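You operate a simulated robot arm through the tools that you are given. There is no shell and no other tool. Be economical: measure what you need, move in short steps, check, and stop when the job is done.

You are at the controls of a simulated robot arm. One attempt, no reset.

TASK
Zero the meter on the blue resistance box, then set the box to the value on the test sheet.
Fine: meter on OHM; press ZERO once with the box at 0.

It is judged by the outcome, as a careful person would: the job done as asked, and still so three seconds after it is handed in. It fails if anything else is knocked over, pushed out of place, dropped, spilled or broken. Flat cloth is picked up by pressing the open fingertips on it (5 to 10 N) and closing them slowly along it; thin cloth reads only 2 to 8 mm in the jaws.

THE ROBOT
A 6-joint arm with a two-finger parallel gripper on a trunk, on a base that drives. Base frame: it is fixed to the floor where the robot stands at the start and does not move with it; the origin is under the middle of the robot, x ahead of it, y to its left, z up; the surface under the hand at the start is at about z = 0.73. Units: m, rad, N and s.
With the tool pointing down near the work surface it reaches from about 0.34 to 0.82 m from the robot's upright axis, wherever it stands. Its first joint turns from -2.897 to 2.897 rad. Places, roughly: hold button of the meter [0.5, 0.2, 0.8]; hundreds dial of the blue resistance box [0.5, 0, 0.8]; light button of the meter [0.5, 0.1, 0.8]; meter dial [0.5, 0.1, 0.8]; tens dial of the blue resistance box [0.5, -0.1, 0.8]; units dial of the blue resistance box [0.5, -0.2, 0.8]; zero button of the meter [0.5, 0.1, 0.8]. Payload 3.43 kg.
The TCP is the grasp point between the finger pads, 0.034 m short of the fingertips. In the tool frame z runs along the fingers and y along their closing line. Largest opening 0.128 m; finger width 0.024, thickness 0.012; the body of the gripper, 0.048 by 0.13 m, starts 0.096 m behind the TCP.
Orientation is told as [roll, pitch, yaw] about the base's x, y, z axes, in that order, counted from this pose: with the fingers straight down and closing along the base's y, the tool's x points along the base's -x, its y along +y and its z along -z.

THE INTERFACE
- The arm moves only by the tool move_arm. Its argument "increments" is a list of rows, each a list of 7 numbers: the shift along the base's x, y, z in m, then the turn, a rotation vector about the base's x, y, z in rad, then the closure, from 0 (fully open) to 1 (shut). In form: [[x, y, z, rx, ry, rz, fingers], ...]. A call has 1 to 10 rows; each row shifts and turns the commanded pose from where the row before left it. Rows are played at 5 a second. More than 0.05 m and 0.15 rad between two rows, or a gripper value outside its range, and nothing of the call is played. Where a pose cannot be reached the arm comes as near as it can. A force on the tool above 40 N (or 10 N above the force at the start of the call, whichever is more), or a blocked arm, ends the call early, and 0.2 s more pass. The fingers move at their own pace (about 0.045 m/s each) and stop on an object; they squeeze with about 43 N. The grip force told is the motor's: it shows also when the fingers shut on nothing. Time passes only in rows, and 0.2 s behind the last, so rows that do not move let the fingers close. The reply holds the time, the measured pose of the TCP, the force on the tool along the base axes, the opening and the grip force, in the units named above and with some noise, with the torque about the TCP (base axes, N m) and any sound that the robot's microphone picked up.
- Cameras (640 x 400 px; columns grow to the right, rows downward): "scene" is now at [0.0093, 0.1283, 1.4984]; the picture's right is [-0.32, -0.95, 0.00], its down [-0.75, 0.25, -0.61] and it looks along [0.58, -0.20, -0.79] (base axes); focal length 252 px, centre (320, 200). "wrist" rides on the gripper at [0.076, -0.011, -0.16] in the tool frame; the picture's right is [0.15, 0.99, 0.00], its down [-0.88, 0.13, -0.46] and it looks along [-0.45, 0.07, 0.89] (tool axes); focal length 234 px, centre (320, 200). There is no depth. A picture from a camera that has moved, and an enlarged one, comes with that camera's place and axes in the base frame and with its lens.
- snapshot(camera): a new picture of that camera. It takes no simulated time.
- base_move(legs): drives the robot by 1 to 6 legs, each [ahead, turn to the left] in m and rad, along the robot's own axes; the way and the turn of a leg run together, so that a leg with both is an arc; at most 1.5 m and 3.142 rad a leg. The arm and the cameras ride along, it lands a little off, and it stops where it bumps. It gives what a move gives.
- head_to(pan, tilt): turns the head with the scene camera to pan (to the left, within 2.705 rad either way) and tilt (down, from -0.506 to 1.204), counted from straight ahead of the robot. It gives what a move gives.
- inspect(camera, box): a new picture of the part [left, top, right, bottom] of that camera's present view, enlarged. It takes no simulated time.
- sign_off(): hands the job in; it is judged then, once.

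Work in short steps. Places have to be worked out from the pictures, the camera data and where the tool is seen: move nearer, look again, correct. Check each grasp and each placing, and mend what went wrong. You have 120 turns and 98 pictures in all, those below and enlarged ones among them. Open the gripper and draw the arm clear of the work before you hand the job in, unless the task says otherwise; then end with one line.

The tools are called after "Call:" by a JSON object that holds its "name" and its "arguments". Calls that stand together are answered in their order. move_arm: Moves the arm, as the interface text tells. Its arguments: {"type":"object","properties":{"increments":{"type":"array","items":{"type":"array","items":{"type":"number"}}}},"required":["increments"]} The other tools are called the same way: base_move (legs) drives the base; head_to (pan, tilt) turns the head that bears the scene camera; snapshot (camera) takes a picture; inspect (camera, box) takes an enlarged picture of a part of a camera's view; sign_off () hands the job in.

At the start:

```text
clock: 0.0
tcp_pos: [0.423, 0.2126, 1.1479]
tool_rot: [0.0, 0.001, 0.0]
ft_force: [-0.2, 0.0, -0.5]
torque: [0.01, -0.01, 0.0]
width: 0.1279
grasp_force: 0.1
robot x, y, heading: [-0.0004, -0.0074, -0.0]
head pan, tilt: [-0.326, 0.911]
```

scene: 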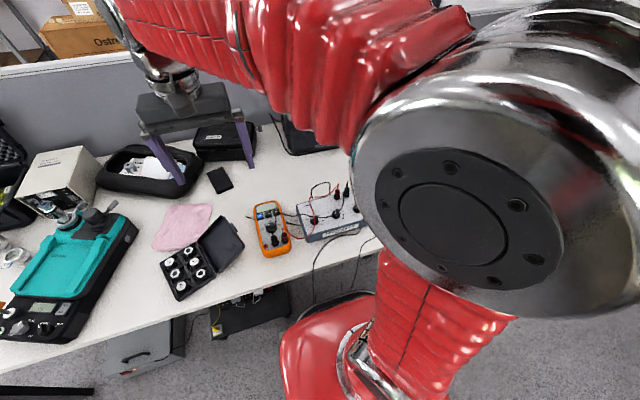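
wrist: 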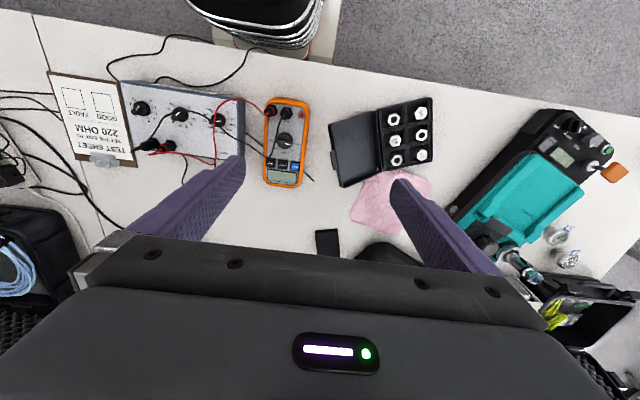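

I start by enlarging the wrist view on the test sheet, the box and the meter.

Call:
{"name": "inspect", "arguments": {"camera": "wrist", "box": [40, 60, 200, 180]}}

Call:
{"name": "inspect", "arguments": {"camera": "wrist", "box": [200, 80, 340, 200]}}

Call:
{"name": "inspect", "arguments": {"camera": "wrist", "box": [110, 70, 260, 170]}}

```text
3.33 times, centred on (120, 120) of wrist
camera zoom: at [0.3483, 0.2017, 1.3086], right [-0.15, 0.99, 0.0], down [0.88, 0.13, 0.46], along [0.45, 0.07, -0.89], focal length 781 px, centre (987, 467)
```

zoom: 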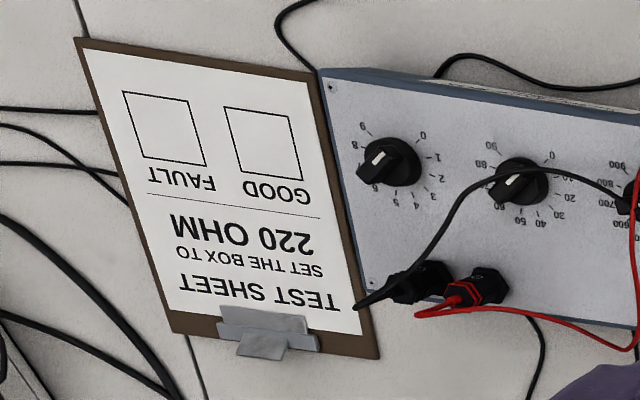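

```text
3.33 times, centred on (270, 140) of wrist
camera zoom: at [0.3483, 0.2017, 1.3086], right [-0.15, 0.99, 0.0], down [0.88, 0.13, 0.46], along [0.45, 0.07, -0.89], focal length 781 px, centre (487, 400)
```

zoom: 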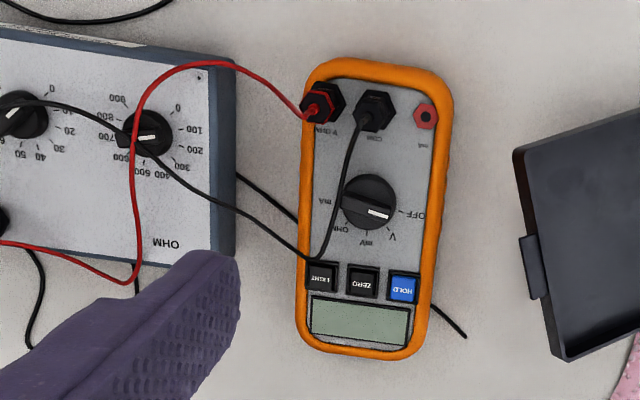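

```text
4.00 times, centred on (185, 120) of wrist
camera zoom: at [0.3483, 0.2017, 1.3086], right [-0.15, 0.99, 0.0], down [0.88, 0.13, 0.46], along [0.45, 0.07, -0.89], focal length 937 px, centre (860, 520)
```

zoom: 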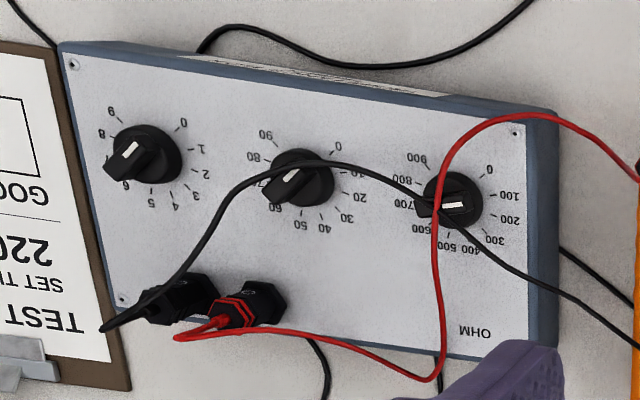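

The sheet says 220 OHM: every dial goes to 0 first, then hundreds to 200 and tens to 20. I move the hand over the box for a closer look.

Call:
{"name": "move_arm", "arguments": {"increments": [[-0.004, -0.044, -0.024, 0, 0, 0, 0], [-0.004, -0.044, -0.024, 0, 0, 0, 0], [-0.004, -0.044, -0.024, 0, 0, 0, 0], [-0.004, -0.044, -0.024, 0, 0, 0, 0], [-0.004, -0.044, -0.024, 0, 0, 0, 0], [-0.003, -0.043, -0.024, 0, 0, 0, 0], [0, 0, 0, 0, 0, 0, 0]]}}

Call:
{"name": "snapshot", "arguments": {"camera": "wrist"}}

```text
refused: row 1 steps farther than a row can; nothing moved
```

```text
92 pictures are left
camera wrist: at [0.3483, 0.2017, 1.3086], right [-0.15, 0.99, 0.0], down [0.88, 0.13, 0.46], along [0.45, 0.07, -0.89], focal length 234 px, centre (320, 200)
```

wrist: 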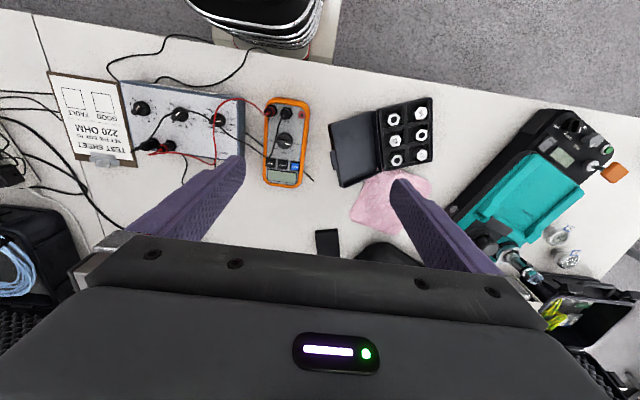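

The rows were just too long; I send smaller ones.

Call:
{"name": "move_arm", "arguments": {"increments": [[-0.003, -0.035, -0.021, 0, 0, 0, 0], [-0.003, -0.035, -0.021, 0, 0, 0, 0], [-0.003, -0.035, -0.021, 0, 0, 0, 0], [-0.003, -0.035, -0.021, 0, 0, 0, 0], [-0.003, -0.035, -0.021, 0, 0, 0, 0], [-0.003, -0.035, -0.021, 0, 0, 0, 0], [-0.003, -0.035, -0.021, 0, 0, 0, 0], [-0.003, -0.018, -0.021, 0, 0, 0, 0], [0, 0, 0, 0, 0, 0, 0]]}}

Call:
{"name": "snapshot", "arguments": {"camera": "wrist"}}

```text
clock: 2.0
tcp_pos: [0.3994, -0.0514, 0.9822]
tool_rot: [0.001, -0.001, 0.0]
ft_force: [0.0, -0.2, 0.0]
torque: [0.01, 0.03, -0.06]
width: 0.128
grasp_force: 0.0
robot x, y, heading: [0.0022, -0.0054, -0.001]
head pan, tilt: [-0.326, 0.911]
```

```text
91 pictures are left
camera wrist: at [0.3244, -0.0632, 1.141], right [-0.15, 0.99, 0.0], down [0.88, 0.13, 0.46], along [0.45, 0.07, -0.89], focal length 234 px, centre (320, 200)
```

wrist: 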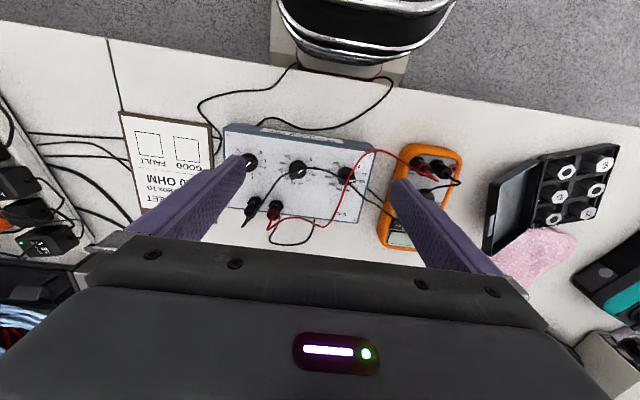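

Closer now; I enlarge the box and the meter from here.

Call:
{"name": "inspect", "arguments": {"camera": "wrist", "box": [220, 120, 380, 220]}}

Call:
{"name": "inspect", "arguments": {"camera": "wrist", "box": [320, 140, 480, 250]}}

Call:
{"name": "inspect", "arguments": {"camera": "wrist", "box": [265, 140, 325, 190]}}

```text
4.00 times, centred on (300, 170) of wrist
camera zoom: at [0.3244, -0.0632, 1.141], right [-0.15, 0.99, 0.0], down [0.88, 0.13, 0.46], along [0.45, 0.07, -0.89], focal length 937 px, centre (400, 320)
```

zoom: 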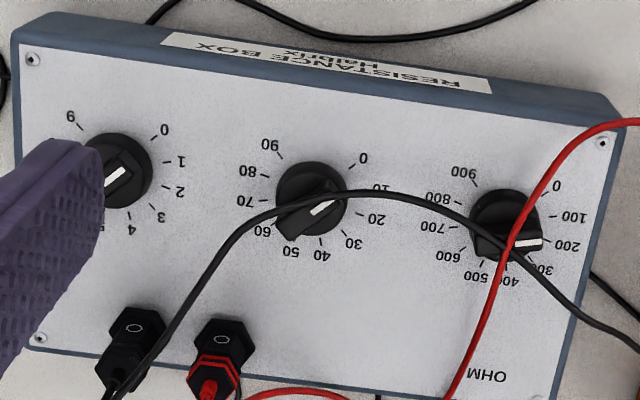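

```text
3.64 times, centred on (400, 195) of wrist
camera zoom: at [0.3244, -0.0632, 1.141], right [-0.15, 0.99, 0.0], down [0.88, 0.13, 0.46], along [0.45, 0.07, -0.89], focal length 852 px, centre (29, 218)
```

zoom: 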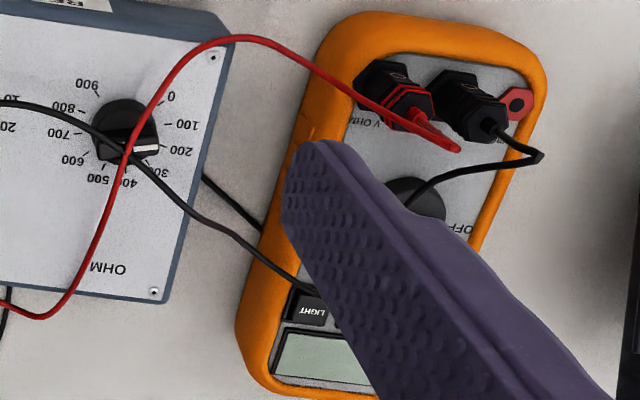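

```text
8.00 times, centred on (295, 165) of wrist
camera zoom: at [0.3244, -0.0632, 1.141], right [-0.15, 0.99, 0.0], down [0.88, 0.13, 0.46], along [0.45, 0.07, -0.89], focal length 1873 px, centre (520, 480)
```

zoom: 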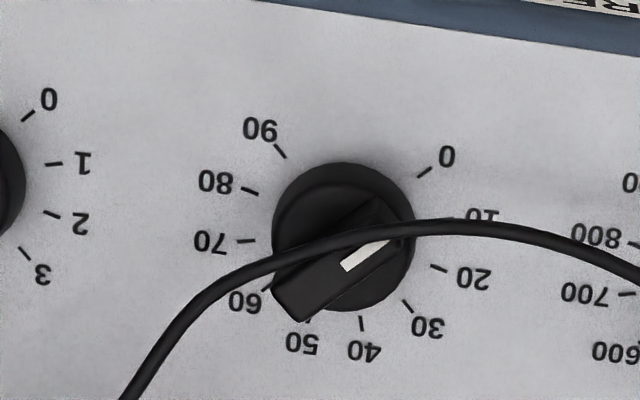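

The pointers are ambiguous because of parallax, so I bring the camera right above the dials.

Call:
{"name": "move_arm", "arguments": {"increments": [[0.035, -0.006, 0, 0, 0, 0, 0], [0.035, -0.006, 0, 0, 0, 0, 0], [0.035, -0.006, 0, 0, 0, 0, 0], [0.03, -0.006, 0, 0, 0, 0, 0], [0, 0, 0, 0, 0, 0, 0]]}}

Call:
{"name": "inspect", "arguments": {"camera": "wrist", "box": [200, 30, 400, 155]}}

Call:
{"name": "inspect", "arguments": {"camera": "wrist", "box": [360, 30, 520, 150]}}

```text
clock: 3.2
tcp_pos: [0.5346, -0.0759, 0.981]
tool_rot: [-0.002, 0.0, 0.0]
ft_force: [0.1, -1.0, -0.2]
torque: [-0.02, -0.02, 0.0]
width: 0.128
grasp_force: 0.1
robot x, y, heading: [-0.0025, -0.0015, -0.005]
head pan, tilt: [-0.326, 0.911]
```

```text
3.20 times, centred on (300, 92) of wrist
camera zoom: at [0.4586, -0.0864, 1.1415], right [-0.15, 0.99, 0.0], down [0.88, 0.13, 0.46], along [0.45, 0.07, -0.89], focal length 749 px, centre (384, 544)
```

zoom: 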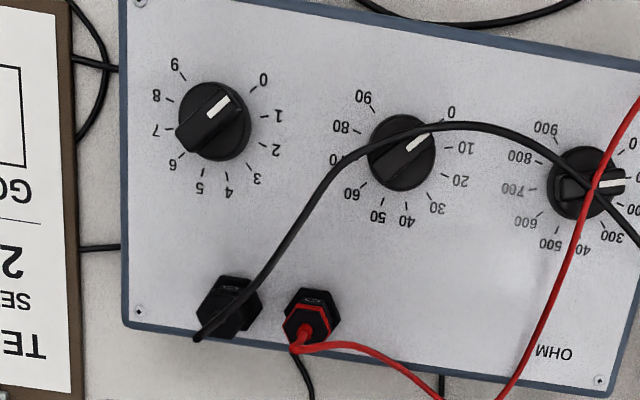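

```text
3.33 times, centred on (440, 90) of wrist
camera zoom: at [0.4586, -0.0864, 1.1415], right [-0.15, 0.99, 0.0], down [0.88, 0.13, 0.46], along [0.45, 0.07, -0.89], focal length 781 px, centre (-80, 567)
```

zoom: 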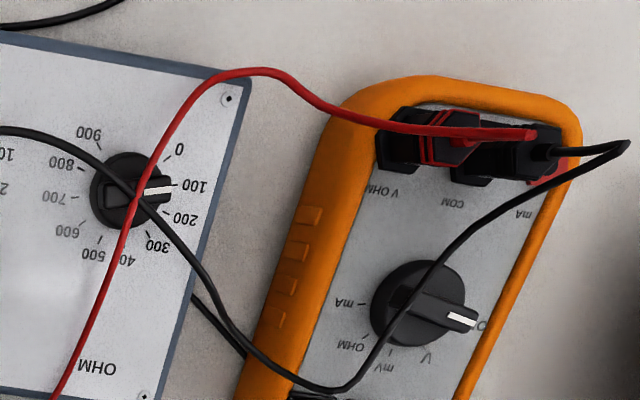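

Seen from above, the white line is the pointer: units at 0, tens at 0, hundreds at 100, meter at OFF. The hundreds knob sits near (0.4535, 0.001) and the panel at z about 0.782. I go above it with the jaws in line with its bar, so that the draped leads pass between the fingers.

Call:
{"name": "move_arm", "arguments": {"increments": [[-0.0162, 0.0154, -0.0162, 0, 0, 0.0524, 0.55], [-0.0162, 0.0154, -0.0162, 0, 0, 0.0524, 0.55], [-0.0162, 0.0154, -0.0162, 0, 0, 0.0524, 0.55], [-0.0162, 0.0154, -0.0162, 0, 0, 0.0524, 0.55], [-0.0162, 0.0154, -0.0162, 0, 0, 0.0524, 0.55], [0, 0, 0, 0, 0, 0, 0.55]]}}

Call:
{"name": "snapshot", "arguments": {"camera": "wrist"}}

Call:
{"name": "snapshot", "arguments": {"camera": "scene"}}

```text
clock: 4.6
tcp_pos: [0.4535, 0.0019, 0.898]
tool_rot: [0.001, -0.001, 0.261]
ft_force: [0.5, 1.2, -0.3]
torque: [-0.03, -0.01, -0.01]
width: 0.0574
grasp_force: 0.1
robot x, y, heading: [0.0006, -0.0066, 0.003]
head pan, tilt: [-0.326, 0.911]
```

```text
85 pictures are left
camera wrist: at [0.3833, -0.0285, 1.0576], right [-0.4, 0.92, 0.0], down [0.82, 0.35, 0.46], along [0.42, 0.18, -0.89], focal length 234 px, centre (320, 200)
```

wrist: 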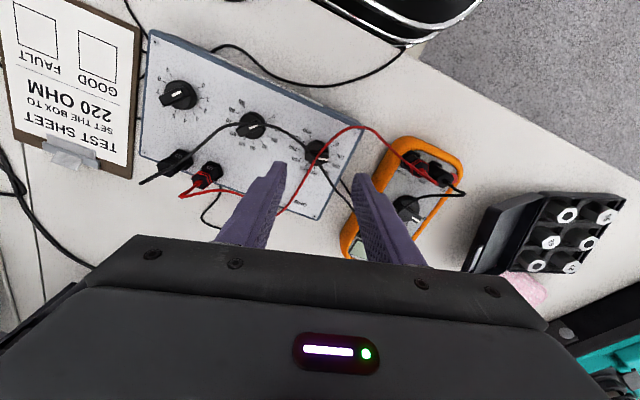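

```text
84 pictures are left
camera scene: at [0.0094, 0.1282, 1.4984], right [-0.32, -0.95, 0.0], down [-0.75, 0.25, -0.61], along [0.58, -0.2, -0.79], focal length 252 px, centre (320, 200)
```

scene: 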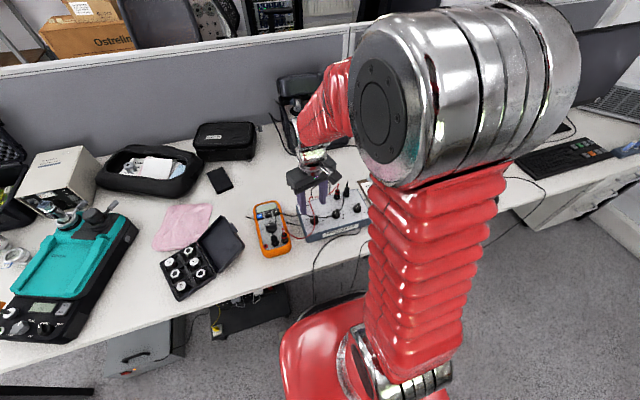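

The knob projects to about (0.453, -0.001), right under the tool. I descend part way and check.

Call:
{"name": "move_arm", "arguments": {"increments": [[0, -0.001, -0.02, 0, 0, 0, 0.55], [0, 0, -0.018, 0, 0, 0, 0.55], [0, 0, -0.01, 0, 0, 0, 0.55], [0, 0, 0, 0, 0, 0, 0.55]]}}

Call:
{"name": "inspect", "arguments": {"camera": "wrist", "box": [220, 120, 420, 245]}}

Call:
{"name": "inspect", "arguments": {"camera": "scene", "box": [240, 140, 400, 250]}}

```text
clock: 5.6
tcp_pos: [0.4533, 0.0028, 0.8511]
tool_rot: [-0.002, 0.0, 0.261]
ft_force: [0.6, 0.7, 0.5]
torque: [0.0, -0.02, 0.03]
width: 0.0575
grasp_force: 0.1
robot x, y, heading: [0.0036, -0.0051, 0.001]
head pan, tilt: [-0.326, 0.911]
```

```text
3.20 times, centred on (320, 182) of wrist
camera zoom: at [0.3837, -0.0284, 1.0112], right [-0.4, 0.92, 0.0], down [0.82, 0.35, 0.46], along [0.42, 0.18, -0.89], focal length 749 px, centre (320, 256)
```

zoom: 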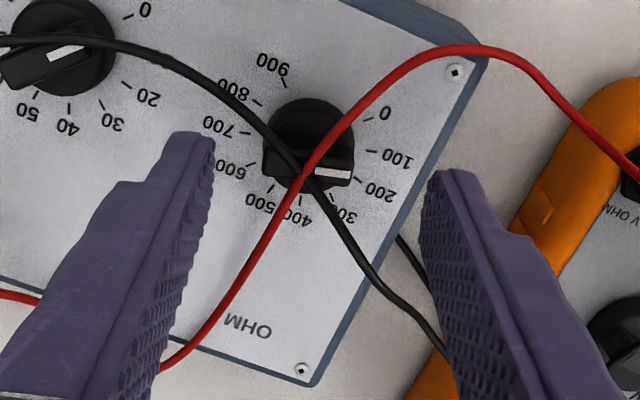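

```text
3.64 times, centred on (320, 195) of scene
camera zoom: at [0.0094, 0.1282, 1.4984], right [-0.32, -0.95, 0.0], down [-0.75, 0.25, -0.61], along [0.58, -0.2, -0.79], focal length 916 px, centre (320, 218)
```

zoom: 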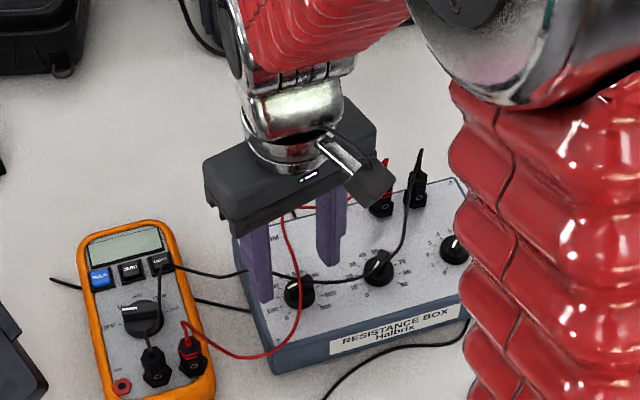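

The knob lies between the fingers and the leads pass between them too. I lower to put the tips just above the panel.

Call:
{"name": "move_arm", "arguments": {"increments": [[0, -0.001, -0.012, 0, 0, 0, 0.55], [0, 0, -0.01, 0, 0, 0, 0.55], [0, 0, -0.005, 0, 0, 0, 0.55], [0, 0, 0, 0, 0, 0, 0.55]]}}

Call:
{"name": "inspect", "arguments": {"camera": "wrist", "box": [220, 120, 420, 245]}}

Call:
{"name": "inspect", "arguments": {"camera": "scene", "box": [270, 160, 370, 240]}}

```text
clock: 6.6
tcp_pos: [0.4522, 0.0007, 0.8249]
tool_rot: [0.0, 0.001, 0.262]
ft_force: [-0.6, 1.0, -0.1]
torque: [-0.01, 0.0, -0.05]
width: 0.0575
grasp_force: 0.1
robot x, y, heading: [-0.0001, -0.0042, 0.001]
head pan, tilt: [-0.326, 0.911]
```

```text
3.20 times, centred on (320, 182) of wrist
camera zoom: at [0.3829, -0.0296, 0.9838], right [-0.4, 0.92, 0.0], down [0.82, 0.35, 0.46], along [0.42, 0.18, -0.89], focal length 749 px, centre (320, 256)
```

zoom: 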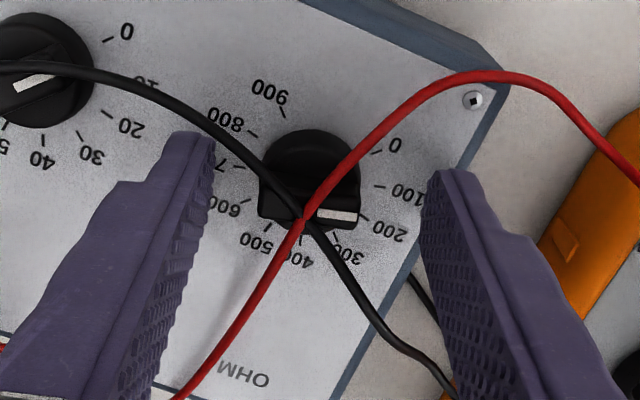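

```text
5.00 times, centred on (320, 200) of scene
camera zoom: at [0.0094, 0.1282, 1.4984], right [-0.32, -0.95, 0.0], down [-0.75, 0.25, -0.61], along [0.58, -0.2, -0.79], focal length 1259 px, centre (320, 200)
```

zoom: 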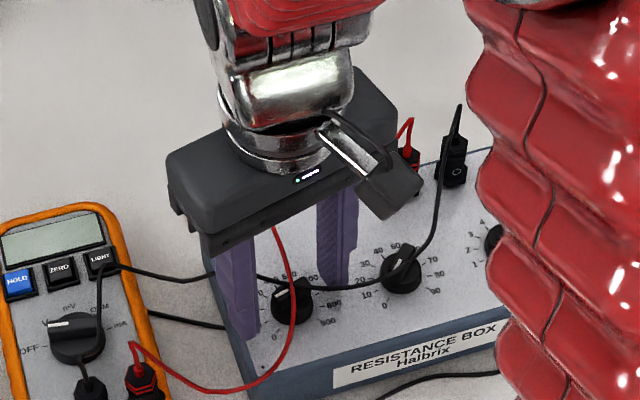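

Tips straddle the knob symmetrically. I close in stages, watching the side force.

Call:
{"name": "move_arm", "arguments": {"increments": [[0.001, 0, -0.002, 0, 0, 0, 0.65], [0, 0, 0, 0, 0, 0, 0.7], [0, 0, 0, 0, 0, 0, 0.72], [0, 0, 0, 0, 0, 0, 0.72]]}}

Call:
{"name": "inspect", "arguments": {"camera": "wrist", "box": [220, 120, 420, 245]}}

```text
clock: 7.6
tcp_pos: [0.4545, 0.0003, 0.8219]
tool_rot: [0.002, 0.0, 0.26]
ft_force: [0.1, 0.4, 0.1]
torque: [0.02, 0.0, -0.03]
width: 0.0358
grasp_force: 0.0
robot x, y, heading: [-0.0004, -0.0042, -0.0]
head pan, tilt: [-0.326, 0.911]
```

```text
3.20 times, centred on (320, 182) of wrist
camera zoom: at [0.3844, -0.0296, 0.9826], right [-0.4, 0.92, 0.0], down [0.82, 0.35, 0.46], along [0.42, 0.18, -0.89], focal length 749 px, centre (320, 256)
```

zoom: 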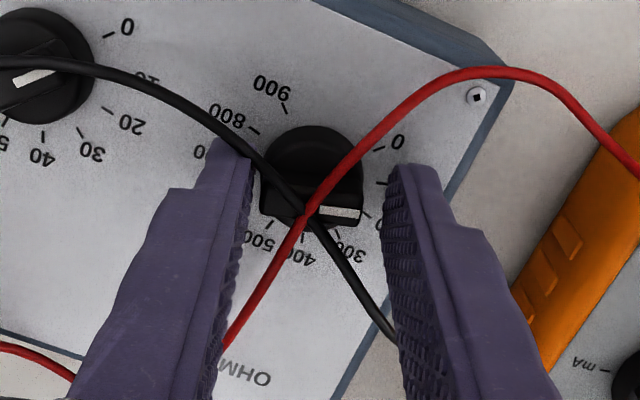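

The knob sits about 2 mm left of the middle, so I shift by that and then close on it.

Call:
{"name": "move_arm", "arguments": {"increments": [[0.001, -0.002, 0, 0, 0, 0, 0.72], [0, 0, 0, 0, 0, 0, 0.76], [0, 0, 0, 0, 0, 0, 0.79], [0, 0, 0, 0, 0, 0, 0.82], [0, 0, 0, 0, 0, 0, 0.9]]}}

Call:
{"name": "inspect", "arguments": {"camera": "wrist", "box": [220, 120, 420, 245]}}

```text
clock: 8.8
tcp_pos: [0.4555, -0.0019, 0.8236]
tool_rot: [0.0, 0.0, 0.262]
ft_force: [0.5, 1.2, 0.6]
torque: [-0.04, -0.02, -0.01]
width: 0.0272
grasp_force: 43.1
robot x, y, heading: [-0.0018, -0.006, 0.002]
head pan, tilt: [-0.326, 0.911]
```

```text
3.20 times, centred on (320, 182) of wrist
camera zoom: at [0.386, -0.0315, 0.9833], right [-0.4, 0.92, 0.0], down [0.82, 0.35, 0.46], along [0.42, 0.18, -0.89], focal length 749 px, centre (320, 256)
```

zoom: 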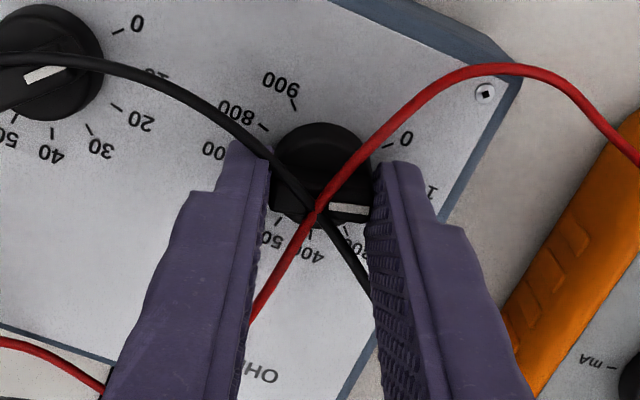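

Gripped at 27 mm with hardly any side force. I turn it 30° counterclockwise (seen from above) to 0.

Call:
{"name": "move_arm", "arguments": {"increments": [[0, 0, 0, 0, 0, 0.1, 0.9], [0, 0, 0, 0, 0, 0.1, 0.9], [0, 0, 0, 0, 0, 0.1, 0.9], [0, 0, 0, 0, 0, 0.1, 0.9], [0, 0, 0, 0, 0, 0.1, 0.9], [0, 0, 0, 0, 0, 0.024, 0.9], [0, 0, 0, 0, 0, 0, 0.9]]}}

Call:
{"name": "inspect", "arguments": {"camera": "wrist", "box": [220, 120, 420, 245]}}

```text
clock: 10.4
tcp_pos: [0.4549, 0.0001, 0.8244]
tool_rot: [0.0, 0.0, 0.787]
ft_force: [-9.2, 15.5, 18.9]
torque: [0.63, 0.28, -0.05]
width: 0.0271
grasp_force: 42.4
robot x, y, heading: [0.0019, -0.0058, 0.002]
head pan, tilt: [-0.326, 0.911]
```

```text
3.20 times, centred on (320, 182) of wrist
camera zoom: at [0.4104, -0.0623, 0.9832], right [-0.8, 0.6, 0.0], down [0.53, 0.71, 0.46], along [0.27, 0.37, -0.89], focal length 749 px, centre (320, 256)
```

zoom: 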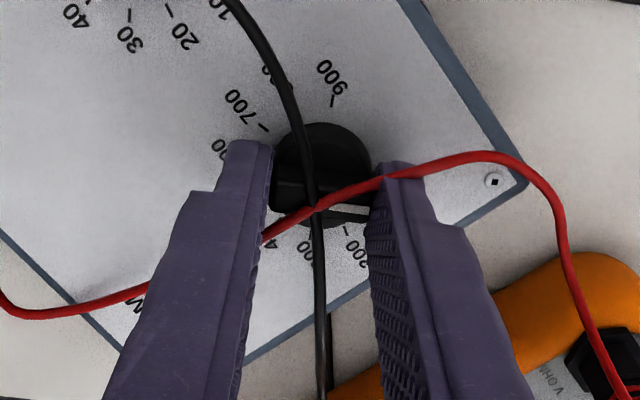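

The knob turned with the hand. I open, turn the open hand back to its entry angle so the leads aren't caught, and rise.

Call:
{"name": "move_arm", "arguments": {"increments": [[0, 0, 0, 0, 0, 0, 0.58], [0, 0, 0, 0, 0, 0, 0.58], [0, 0, 0, 0, 0, 0, 0.58]]}}

Call:
{"name": "inspect", "arguments": {"camera": "wrist", "box": [220, 120, 420, 245]}}

```text
clock: 11.2
tcp_pos: [0.4561, -0.001, 0.8235]
tool_rot: [-0.002, 0.0, 0.786]
ft_force: [-0.5, 0.4, -1.3]
torque: [-0.02, -0.01, -0.01]
width: 0.0538
grasp_force: 0.0
robot x, y, heading: [-0.0026, -0.0019, -0.0]
head pan, tilt: [-0.326, 0.911]
```

```text
3.20 times, centred on (320, 182) of wrist
camera zoom: at [0.411, -0.0629, 0.9829], right [-0.8, 0.6, 0.0], down [0.53, 0.71, 0.46], along [0.27, 0.37, -0.89], focal length 749 px, centre (320, 256)
```

zoom: 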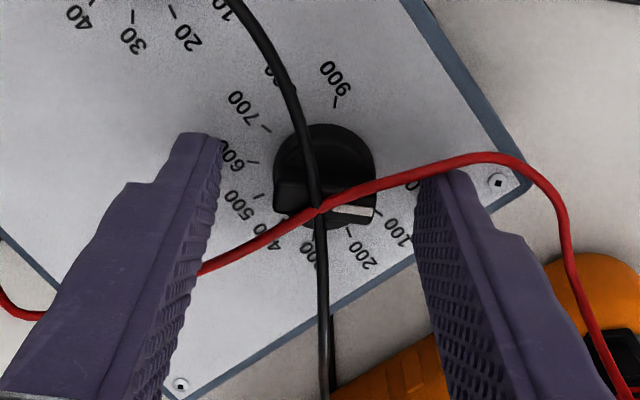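

The dial followed. I turn the hand back, rise, and go over the meter so that the camera looks straight down on its dial.

Call:
{"name": "move_arm", "arguments": {"increments": [[0, 0, 0, 0, 0, -0.13, 0.58], [0, 0, 0, 0, 0, -0.13, 0.58], [0, 0, 0, 0, 0, -0.13, 0.58], [0, 0, 0, 0, 0, -0.135, 0.58], [0, 0, 0.035, 0, 0, 0, 0.58], [0, 0, 0.038, 0, 0, 0, 0.58], [0, 0, 0.04, 0, 0, 0, 0.58]]}}

Call:
{"name": "move_arm", "arguments": {"increments": [[0.02, 0.032, 0, 0, 0, -0.052, 0.5], [0.02, 0.032, 0, 0, 0, -0.052, 0.5], [0.02, 0.032, 0, 0, 0, -0.052, 0.5], [0.02, 0.032, 0, 0, 0, -0.052, 0.5], [0.02, 0.03, 0, 0, 0, -0.053, 0.5], [0, 0, 0, 0, 0, 0, 0.5]]}}

Call:
{"name": "snapshot", "arguments": {"camera": "wrist"}}

Call:
{"name": "inspect", "arguments": {"camera": "wrist", "box": [240, 30, 400, 150]}}

Call:
{"name": "inspect", "arguments": {"camera": "wrist", "box": [120, 30, 260, 130]}}

```text
clock: 12.8
tcp_pos: [0.4553, -0.0022, 0.9363]
tool_rot: [0.0, 0.0, 0.261]
ft_force: [0.0, 0.2, 0.3]
torque: [-0.02, 0.0, -0.02]
width: 0.0538
grasp_force: 0.1
robot x, y, heading: [-0.0005, -0.0041, -0.001]
head pan, tilt: [-0.326, 0.911]
```

```text
clock: 14.2
tcp_pos: [0.5557, 0.1566, 0.9375]
tool_rot: [0.001, 0.0, -0.003]
ft_force: [-0.3, -0.1, 0.4]
torque: [0.01, 0.0, 0.03]
width: 0.0642
grasp_force: 0.1
robot x, y, heading: [0.0002, -0.0067, -0.001]
head pan, tilt: [-0.326, 0.911]
```

```text
75 pictures are left
camera wrist: at [0.4803, 0.1453, 1.0963], right [-0.14, 0.99, 0.0], down [0.88, 0.13, 0.46], along [0.45, 0.07, -0.89], focal length 234 px, centre (320, 200)
```

wrist: 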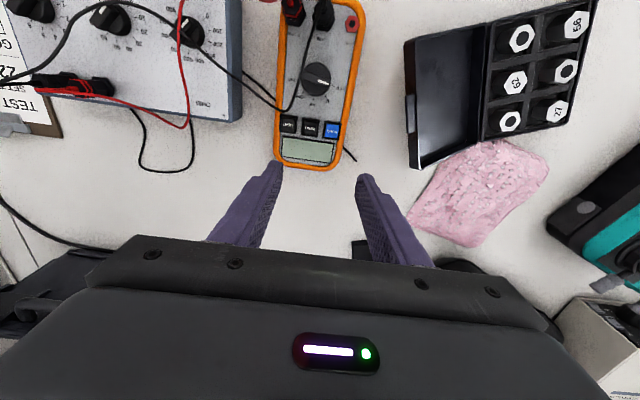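

```text
3.33 times, centred on (320, 90) of wrist
camera zoom: at [0.4803, 0.1453, 1.0963], right [-0.14, 0.99, 0.0], down [0.88, 0.13, 0.46], along [0.45, 0.07, -0.89], focal length 781 px, centre (320, 567)
```

zoom: 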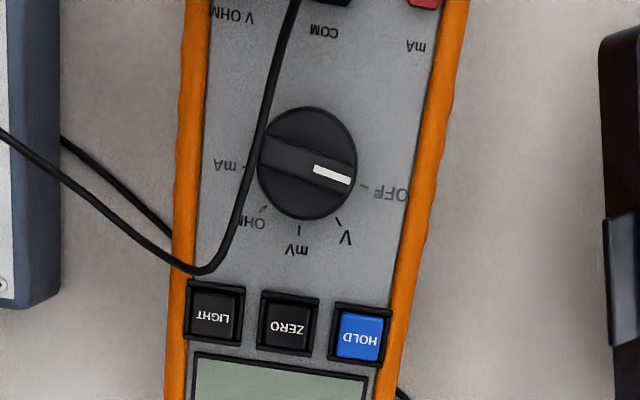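

```text
4.00 times, centred on (190, 80) of wrist
camera zoom: at [0.4803, 0.1453, 1.0963], right [-0.14, 0.99, 0.0], down [0.88, 0.13, 0.46], along [0.45, 0.07, -0.89], focal length 937 px, centre (840, 680)
```

zoom: 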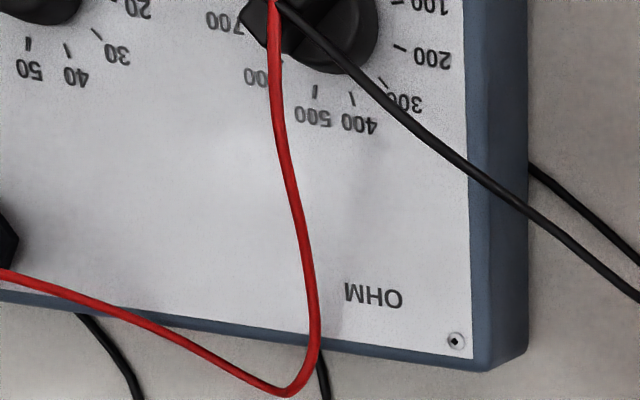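

Meter at OFF; the OHM mark is about 120° clockwise from it. The dial is near (0.480, 0.141), diameter about 35 mm. I check the hundreds dial, then line the jaws up with the meter dial's bar.

Call:
{"name": "inspect", "arguments": {"camera": "wrist", "box": [140, 0, 240, 62]}}

Call:
{"name": "move_arm", "arguments": {"increments": [[-0.025, -0.005, -0.005, 0, 0, -0.06, 0.5], [-0.025, -0.005, -0.015, 0, 0, -0.06, 0.5], [-0.025, -0.005, -0.025, 0, 0, 0, 0.5], [0, 0, -0.03, 0, 0, 0, 0.5], [0, 0, -0.005, 0, 0, 0, 0.5]]}}

Call:
{"name": "inspect", "arguments": {"camera": "wrist", "box": [200, 110, 440, 260]}}

Call:
{"name": "inspect", "arguments": {"camera": "scene", "box": [220, 160, 340, 260]}}

```text
6.40 times, centred on (190, 31) of wrist
camera zoom: at [0.4803, 0.1453, 1.0963], right [-0.14, 0.99, 0.0], down [0.88, 0.13, 0.46], along [0.45, 0.07, -0.89], focal length 1499 px, centre (1152, 1282)
```

zoom: 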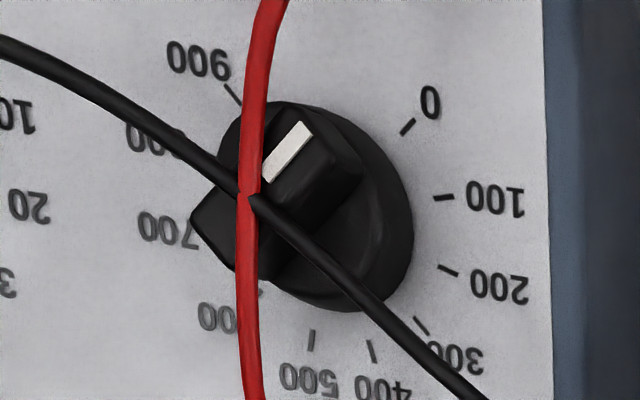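

```text
clock: 15.4
tcp_pos: [0.4792, 0.143, 0.8554]
tool_rot: [-0.001, 0.0, -0.121]
ft_force: [-0.2, 0.0, 0.1]
torque: [-0.01, -0.01, 0.03]
width: 0.0642
grasp_force: 0.1
robot x, y, heading: [-0.0033, -0.0045, 0.001]
head pan, tilt: [-0.326, 0.911]
```

```text
2.67 times, centred on (320, 185) of wrist
camera zoom: at [0.4034, 0.1404, 1.0147], right [-0.03, 1.0, 0.0], down [0.89, 0.02, 0.46], along [0.46, 0.01, -0.89], focal length 624 px, centre (320, 240)
```

zoom: 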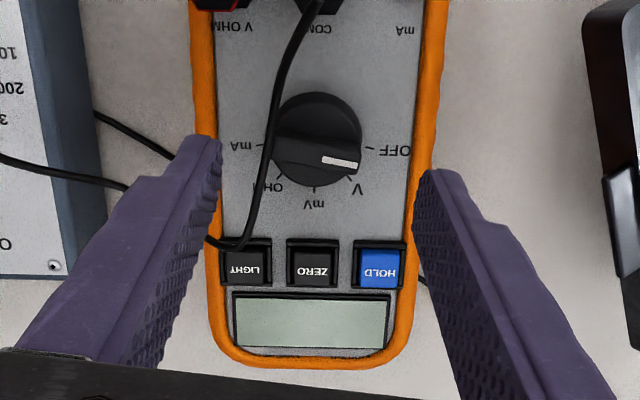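

```text
4.00 times, centred on (280, 210) of scene
camera zoom: at [0.0094, 0.1283, 1.4984], right [-0.32, -0.95, 0.0], down [-0.75, 0.25, -0.61], along [0.58, -0.2, -0.79], focal length 1007 px, centre (480, 160)
```

zoom: 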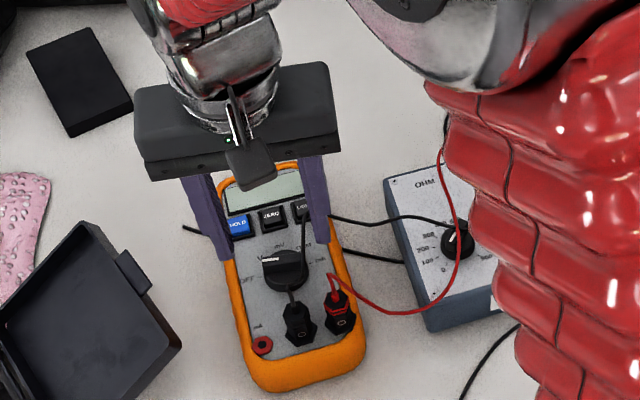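

Hundreds is at 0. I narrow the jaws to fit inside the meter's rim, centre on the dial and descend in small steps.

Call:
{"name": "move_arm", "arguments": {"increments": [[0.001, -0.0025, 0, 0, 0, 0, 0.64], [0, 0, -0.01, 0, 0, 0, 0.64], [0, 0, -0.01, 0, 0, 0, 0.64], [0, 0, -0.01, 0, 0, 0, 0.64], [0, 0, -0.005, 0, 0, 0, 0.64], [0, 0, 0, 0, 0, 0, 0.64]]}}

Call:
{"name": "inspect", "arguments": {"camera": "wrist", "box": [220, 120, 420, 245]}}

Call:
{"name": "inspect", "arguments": {"camera": "scene", "box": [240, 180, 320, 250]}}

```text
clock: 16.8
tcp_pos: [0.4808, 0.1415, 0.8201]
tool_rot: [0.0, 0.0, -0.12]
ft_force: [-0.8, -0.8, -0.7]
torque: [0.03, -0.02, 0.0]
width: 0.046
grasp_force: 0.0
robot x, y, heading: [-0.0028, -0.0049, -0.0]
head pan, tilt: [-0.326, 0.911]
```

```text
3.20 times, centred on (320, 182) of wrist
camera zoom: at [0.4049, 0.1381, 0.9809], right [-0.03, 1.0, 0.0], down [0.89, 0.02, 0.46], along [0.46, 0.01, -0.89], focal length 749 px, centre (320, 256)
```

zoom: 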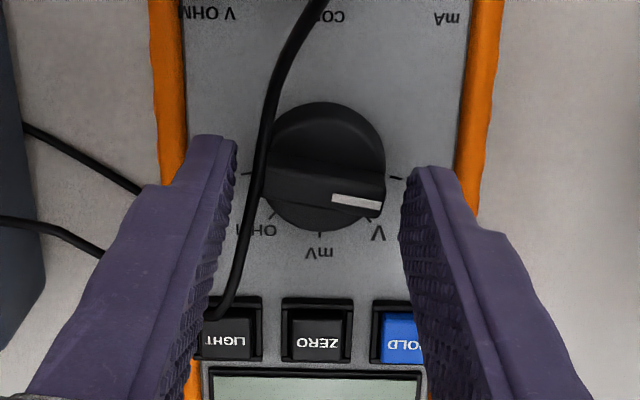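

```text
5.71 times, centred on (280, 215) of scene
camera zoom: at [0.0095, 0.1283, 1.4984], right [-0.32, -0.95, 0.0], down [-0.75, 0.25, -0.61], along [0.58, -0.2, -0.79], focal length 1439 px, centre (549, 114)
```

zoom: 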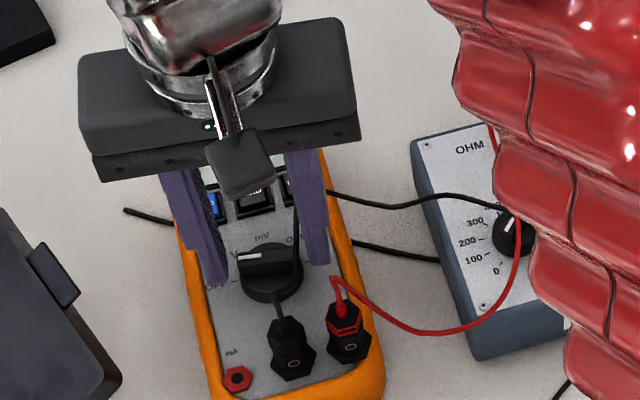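

Straddling well, the dial about 2 mm toward +y. I correct, lower 5 mm and close.

Call:
{"name": "move_arm", "arguments": {"increments": [[0, 0.002, -0.003, 0, 0, 0, 0.64], [0, 0, -0.003, 0, 0, 0, 0.66], [0, 0, 0, 0, 0, 0, 0.7], [0, 0, 0, 0, 0, 0, 0.73], [0, 0, 0, 0, 0, 0, 0.78], [0, 0, 0, 0, 0, 0, 0.88]]}}

Call:
{"name": "inspect", "arguments": {"camera": "wrist", "box": [220, 120, 420, 245]}}

```text
clock: 18.2
tcp_pos: [0.4817, 0.1429, 0.8158]
tool_rot: [0.0, -0.001, -0.121]
ft_force: [-1.8, -5.8, 0.2]
torque: [-0.14, 0.05, 0.03]
width: 0.0345
grasp_force: 40.3
robot x, y, heading: [0.001, -0.006, -0.0]
head pan, tilt: [-0.326, 0.911]
```

```text
3.20 times, centred on (320, 182) of wrist
camera zoom: at [0.4053, 0.1404, 0.9752], right [-0.03, 1.0, 0.0], down [0.89, 0.02, 0.46], along [0.46, 0.01, -0.89], focal length 749 px, centre (320, 256)
```

zoom: 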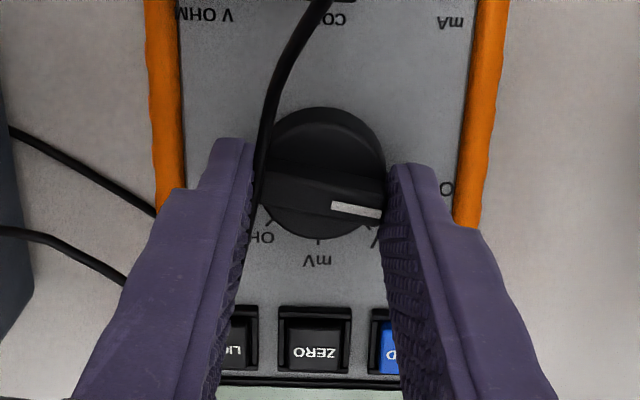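

Gripped at 34.5 mm. I turn clockwise one step (about 40°) and check that the meter body stays still.

Call:
{"name": "move_arm", "arguments": {"increments": [[0, 0, 0, 0, 0, -0.1, 0.88], [0, 0, 0, 0, 0, -0.1, 0.88], [0, 0, 0, 0, 0, -0.1, 0.88], [0, 0, 0, 0, 0, -0.1, 0.88], [0, 0, 0, 0, 0, -0.1, 0.88], [0, 0, 0, 0, 0, -0.1, 0.88], [0, 0, 0, 0, 0, -0.1, 0.88], [0, 0, 0, 0, 0, 0, 0.88]]}}

Call:
{"name": "snapshot", "arguments": {"camera": "wrist"}}

Call:
{"name": "inspect", "arguments": {"camera": "scene", "box": [220, 160, 340, 260]}}

```text
clock: 20.0
tcp_pos: [0.4812, 0.1421, 0.8157]
tool_rot: [0.0, 0.001, -0.822]
ft_force: [-13.2, 3.2, 9.6]
torque: [0.26, 0.7, 0.01]
width: 0.0345
grasp_force: 43.1
robot x, y, heading: [0.0007, -0.0047, 0.005]
head pan, tilt: [-0.326, 0.911]
```

```text
66 pictures are left
camera wrist: at [0.4218, 0.1894, 0.9751], right [0.63, 0.78, 0.0], down [0.69, -0.56, 0.46], along [0.36, -0.29, -0.89], focal length 234 px, centre (320, 200)
```

wrist: 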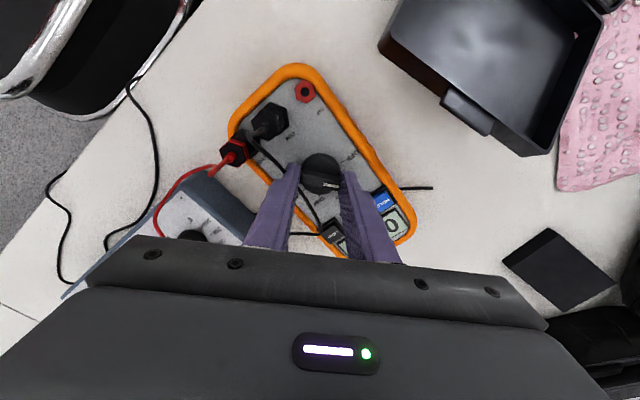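

```text
4.00 times, centred on (280, 210) of scene
camera zoom: at [0.0087, 0.1283, 1.4984], right [-0.32, -0.95, 0.0], down [-0.75, 0.25, -0.61], along [0.58, -0.2, -0.79], focal length 1007 px, centre (480, 160)
```

zoom: 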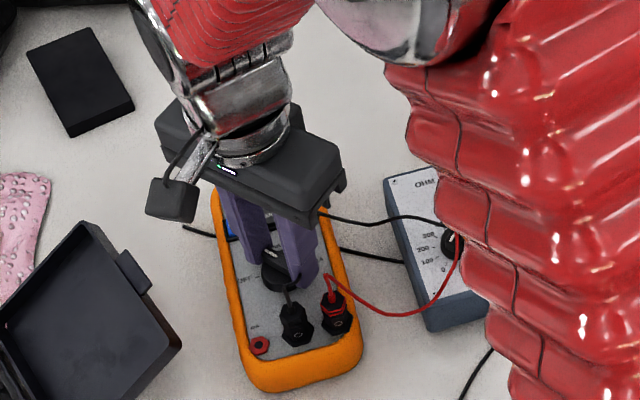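

The meter switched on and its body moved no more than about 1 mm. I continue to OHM in two parts.

Call:
{"name": "move_arm", "arguments": {"increments": [[0, 0, 0, 0, 0, -0.1, 0.88], [0, 0, 0, 0, 0, -0.1, 0.88], [0, 0, 0, 0, 0, -0.1, 0.88], [0, 0, 0, 0, 0, -0.1, 0.88], [0, 0, 0, 0, 0, -0.1, 0.88], [0, 0, 0, 0, 0, -0.1, 0.88], [0, 0, 0, 0, 0, -0.1, 0.88], [0, 0, 0, 0, 0, 0, 0.88]]}}

Call:
{"name": "snapshot", "arguments": {"camera": "wrist"}}

```text
clock: 21.8
tcp_pos: [0.4824, 0.1416, 0.815]
tool_rot: [0.001, 0.001, -1.521]
ft_force: [-1.7, 1.3, -0.6]
torque: [-0.01, -0.13, 0.04]
width: 0.0343
grasp_force: 43.3
robot x, y, heading: [-0.0034, -0.0021, -0.004]
head pan, tilt: [-0.326, 0.911]
```

```text
64 pictures are left
camera wrist: at [0.4679, 0.2167, 0.9752], right [0.98, 0.19, 0.0], down [0.17, -0.87, 0.46], along [0.09, -0.45, -0.89], focal length 234 px, centre (320, 200)
```

wrist: 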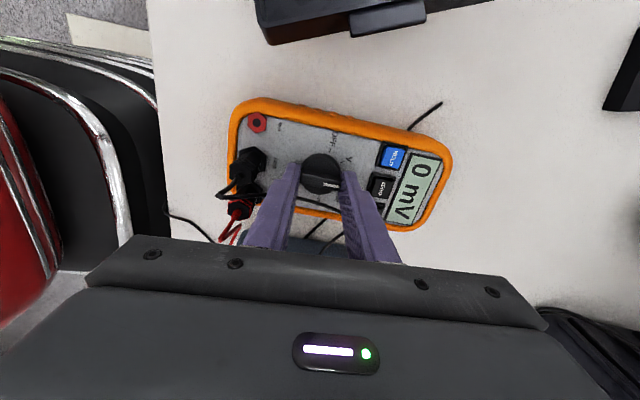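

It reads "0 mV": one more step of 40° to OHM.

Call:
{"name": "move_arm", "arguments": {"increments": [[0, 0, 0, 0, 0, -0.1, 0.88], [0, 0, 0, 0, 0, -0.1, 0.88], [0, 0, 0, 0, 0, -0.1, 0.88], [0, 0, 0, 0, 0, -0.1, 0.88], [0, 0, 0, 0, 0, -0.1, 0.88], [0, 0, 0, 0, 0, -0.1, 0.88], [0, 0, 0, 0, 0, -0.09, 0.88], [0, 0, 0, 0, 0, 0, 0.88]]}}

Call:
{"name": "snapshot", "arguments": {"camera": "wrist"}}

```text
clock: 23.6
tcp_pos: [0.4818, 0.1417, 0.8161]
tool_rot: [0.0, 0.001, -2.211]
ft_force: [-6.0, 6.4, 16.0]
torque: [0.44, 0.07, 0.01]
width: 0.0341
grasp_force: 43.3
robot x, y, heading: [-0.0022, -0.0073, 0.005]
head pan, tilt: [-0.326, 0.911]
```

```text
63 pictures are left
camera wrist: at [0.5186, 0.2093, 0.9752], right [0.88, -0.47, 0.0], down [-0.42, -0.78, 0.46], along [-0.22, -0.4, -0.89], focal length 234 px, centre (320, 200)
```

wrist: 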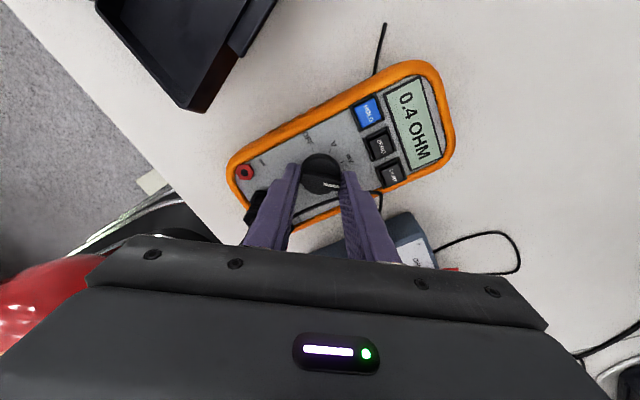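

It reads 0.4 OHM (lead resistance), so the meter is on OHM and the box at 0. I open slightly and lift straight up.

Call:
{"name": "move_arm", "arguments": {"increments": [[0, 0, 0, 0, 0, 0, 0.66], [0, 0, 0, 0, 0, 0, 0.66], [0, 0, 0.02, 0, 0, 0, 0.66], [0, 0, 0.03, 0, 0, 0, 0.66], [0, 0, 0.035, 0, 0, 0, 0.66], [0, 0, 0.035, 0, 0, 0, 0.66], [0, 0, 0, 0, 0, 0, 0.66]]}}

Call:
{"name": "snapshot", "arguments": {"camera": "wrist"}}

```text
clock: 25.2
tcp_pos: [0.4836, 0.1418, 0.9334]
tool_rot: [0.001, -0.001, -2.212]
ft_force: [-0.6, -0.6, 0.4]
torque: [0.01, 0.0, -0.04]
width: 0.0437
grasp_force: 0.1
robot x, y, heading: [-0.0004, -0.0, -0.005]
head pan, tilt: [-0.326, 0.911]
```

```text
62 pictures are left
camera wrist: at [0.5202, 0.2084, 1.0933], right [0.88, -0.47, 0.0], down [-0.42, -0.78, 0.46], along [-0.22, -0.4, -0.89], focal length 234 px, centre (320, 200)
```

wrist: 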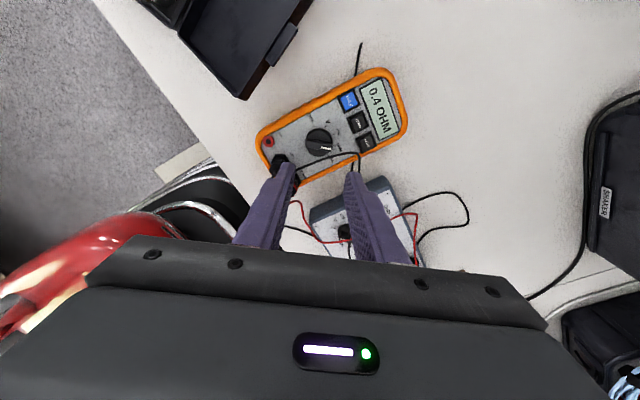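

I turn the hand back upright, shut the fingers and look down on the buttons.

Call:
{"name": "move_arm", "arguments": {"increments": [[0, 0, 0, 0, 0, 0.14, 1], [0, 0, 0, 0, 0, 0.14, 1], [0, 0, 0, 0, 0, 0.14, 1], [0, 0, 0, 0, 0, 0.14, 1], [0, 0, 0, 0, 0, 0.14, 1], [0, 0, 0, 0, 0, 0.14, 1], [0, 0, 0, 0, 0, 0.14, 1], [0, 0, 0, 0, 0, 0.14, 1]]}}

Call:
{"name": "move_arm", "arguments": {"increments": [[0.01, 0, 0, 0, 0, 0.14, 1], [0.01, 0, 0, 0, 0, 0.14, 1], [0.01, 0, 0, 0, 0, 0.14, 1], [0.01, 0, 0, 0, 0, 0.14, 1], [0.01, 0, 0, 0, 0, 0.14, 1], [0, 0, 0, 0, 0, 0.14, 1], [0, 0, 0, 0, 0, 0.14, 1], [0, 0, 0, 0, 0, 0.16, 1], [0, 0, 0, 0, 0, 0, 1]]}}

Call:
{"name": "snapshot", "arguments": {"camera": "wrist"}}

Call:
{"name": "inspect", "arguments": {"camera": "wrist", "box": [220, 60, 420, 185]}}

```text
clock: 27.0
tcp_pos: [0.4821, 0.1409, 0.9348]
tool_rot: [-0.001, -0.001, -1.089]
ft_force: [0.4, 0.2, 0.4]
torque: [0.01, 0.05, -0.01]
width: 0.0001
grasp_force: 33.6
robot x, y, heading: [-0.0019, -0.0072, 0.003]
head pan, tilt: [-0.326, 0.911]
```

```text
refused: row 8 steps farther than a row can; nothing moved
```

```text
61 pictures are left
camera wrist: at [0.4371, 0.2032, 1.0943], right [0.81, 0.59, 0.0], down [0.52, -0.72, 0.46], along [0.27, -0.37, -0.89], focal length 234 px, centre (320, 200)
```

wrist: 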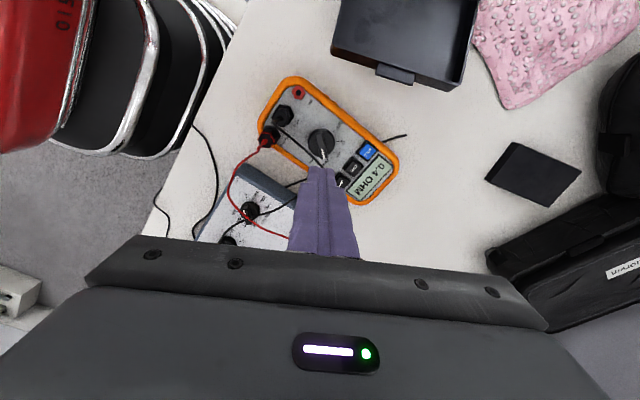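

```text
3.20 times, centred on (320, 122) of wrist
camera zoom: at [0.4371, 0.2032, 1.0943], right [0.81, 0.59, 0.0], down [0.52, -0.72, 0.46], along [0.27, -0.37, -0.89], focal length 749 px, centre (320, 448)
```

zoom: 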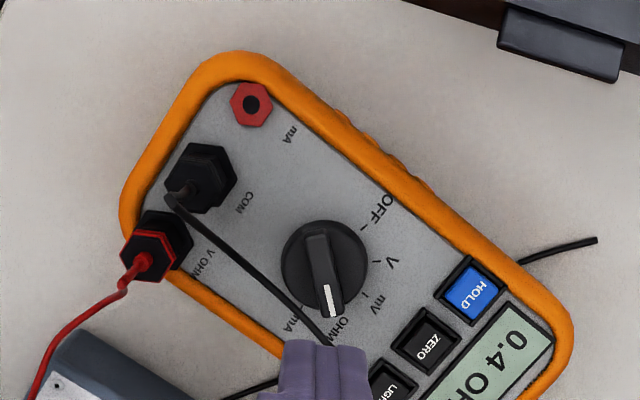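

The dial points at OHM. I finish turning back, moving the hand ahead to see the buttons.

Call:
{"name": "move_arm", "arguments": {"increments": [[0.008, 0, 0, 0, 0, 0.14, 1], [0.008, 0, 0, 0, 0, 0.14, 1], [0.008, 0, 0, 0, 0, 0.14, 1], [0.008, 0, 0, 0, 0, 0.14, 1], [0.01, 0, 0, 0, 0, 0.14, 1], [0.005, 0, 0, 0, 0, 0.14, 1], [0, 0, 0, 0, 0, 0.14, 1], [0, 0, 0, 0, 0, 0.14, 1], [0, 0, 0, 0, 0, 0, 1]]}}

Call:
{"name": "inspect", "arguments": {"camera": "wrist", "box": [220, 70, 420, 195]}}

```text
clock: 29.0
tcp_pos: [0.5289, 0.14, 0.9347]
tool_rot: [0.0, -0.001, 0.031]
ft_force: [-0.1, -0.1, -0.5]
torque: [0.03, -0.01, -0.02]
width: 0.0
grasp_force: 33.0
robot x, y, heading: [0.0038, -0.0069, 0.001]
head pan, tilt: [-0.326, 0.911]
```

```text
3.20 times, centred on (320, 132) of wrist
camera zoom: at [0.4537, 0.1279, 1.0949], right [-0.18, 0.98, 0.0], down [0.88, 0.16, 0.46], along [0.45, 0.08, -0.89], focal length 749 px, centre (320, 416)
```

zoom: 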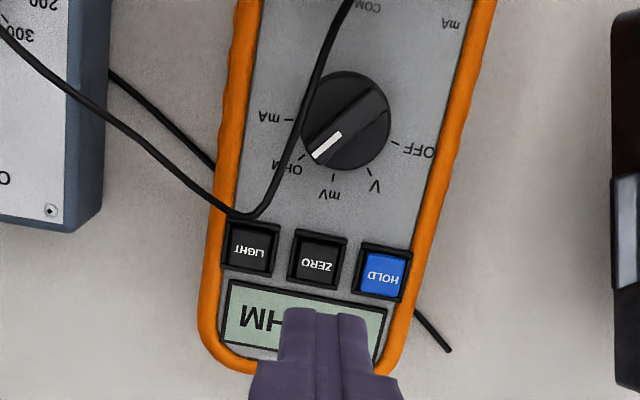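

ZERO lies near (0.537, 0.141). I zoom in to see whether the key stands proud of its frame.

Call:
{"name": "inspect", "arguments": {"camera": "wrist", "box": [285, 130, 355, 175]}}

Call:
{"name": "inspect", "arguments": {"camera": "scene", "box": [245, 195, 300, 235]}}

```text
8.89 times, centred on (320, 152) of wrist
camera zoom: at [0.4537, 0.1279, 1.0949], right [-0.18, 0.98, 0.0], down [0.88, 0.16, 0.46], along [0.45, 0.08, -0.89], focal length 2082 px, centre (320, 622)
```

zoom: 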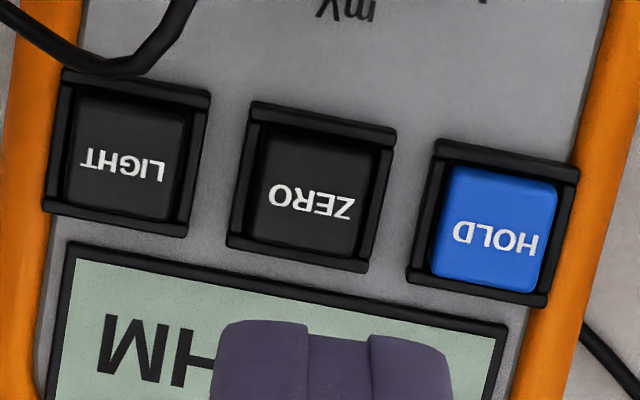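

```text
10.00 times, centred on (272, 215) of scene
camera zoom: at [0.0095, 0.1283, 1.4984], right [-0.32, -0.95, 0.0], down [-0.75, 0.25, -0.61], along [0.58, -0.2, -0.79], focal length 2518 px, centre (795, 50)
```

zoom: 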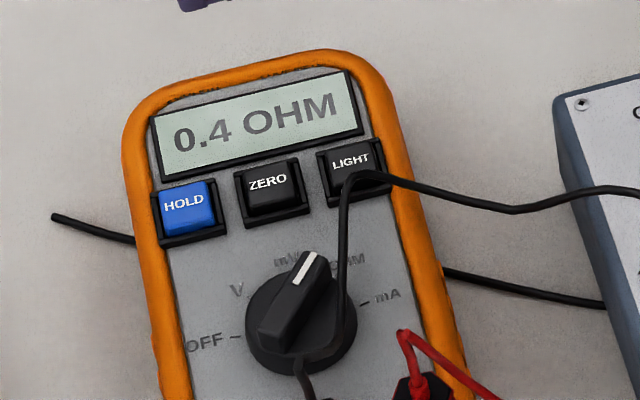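

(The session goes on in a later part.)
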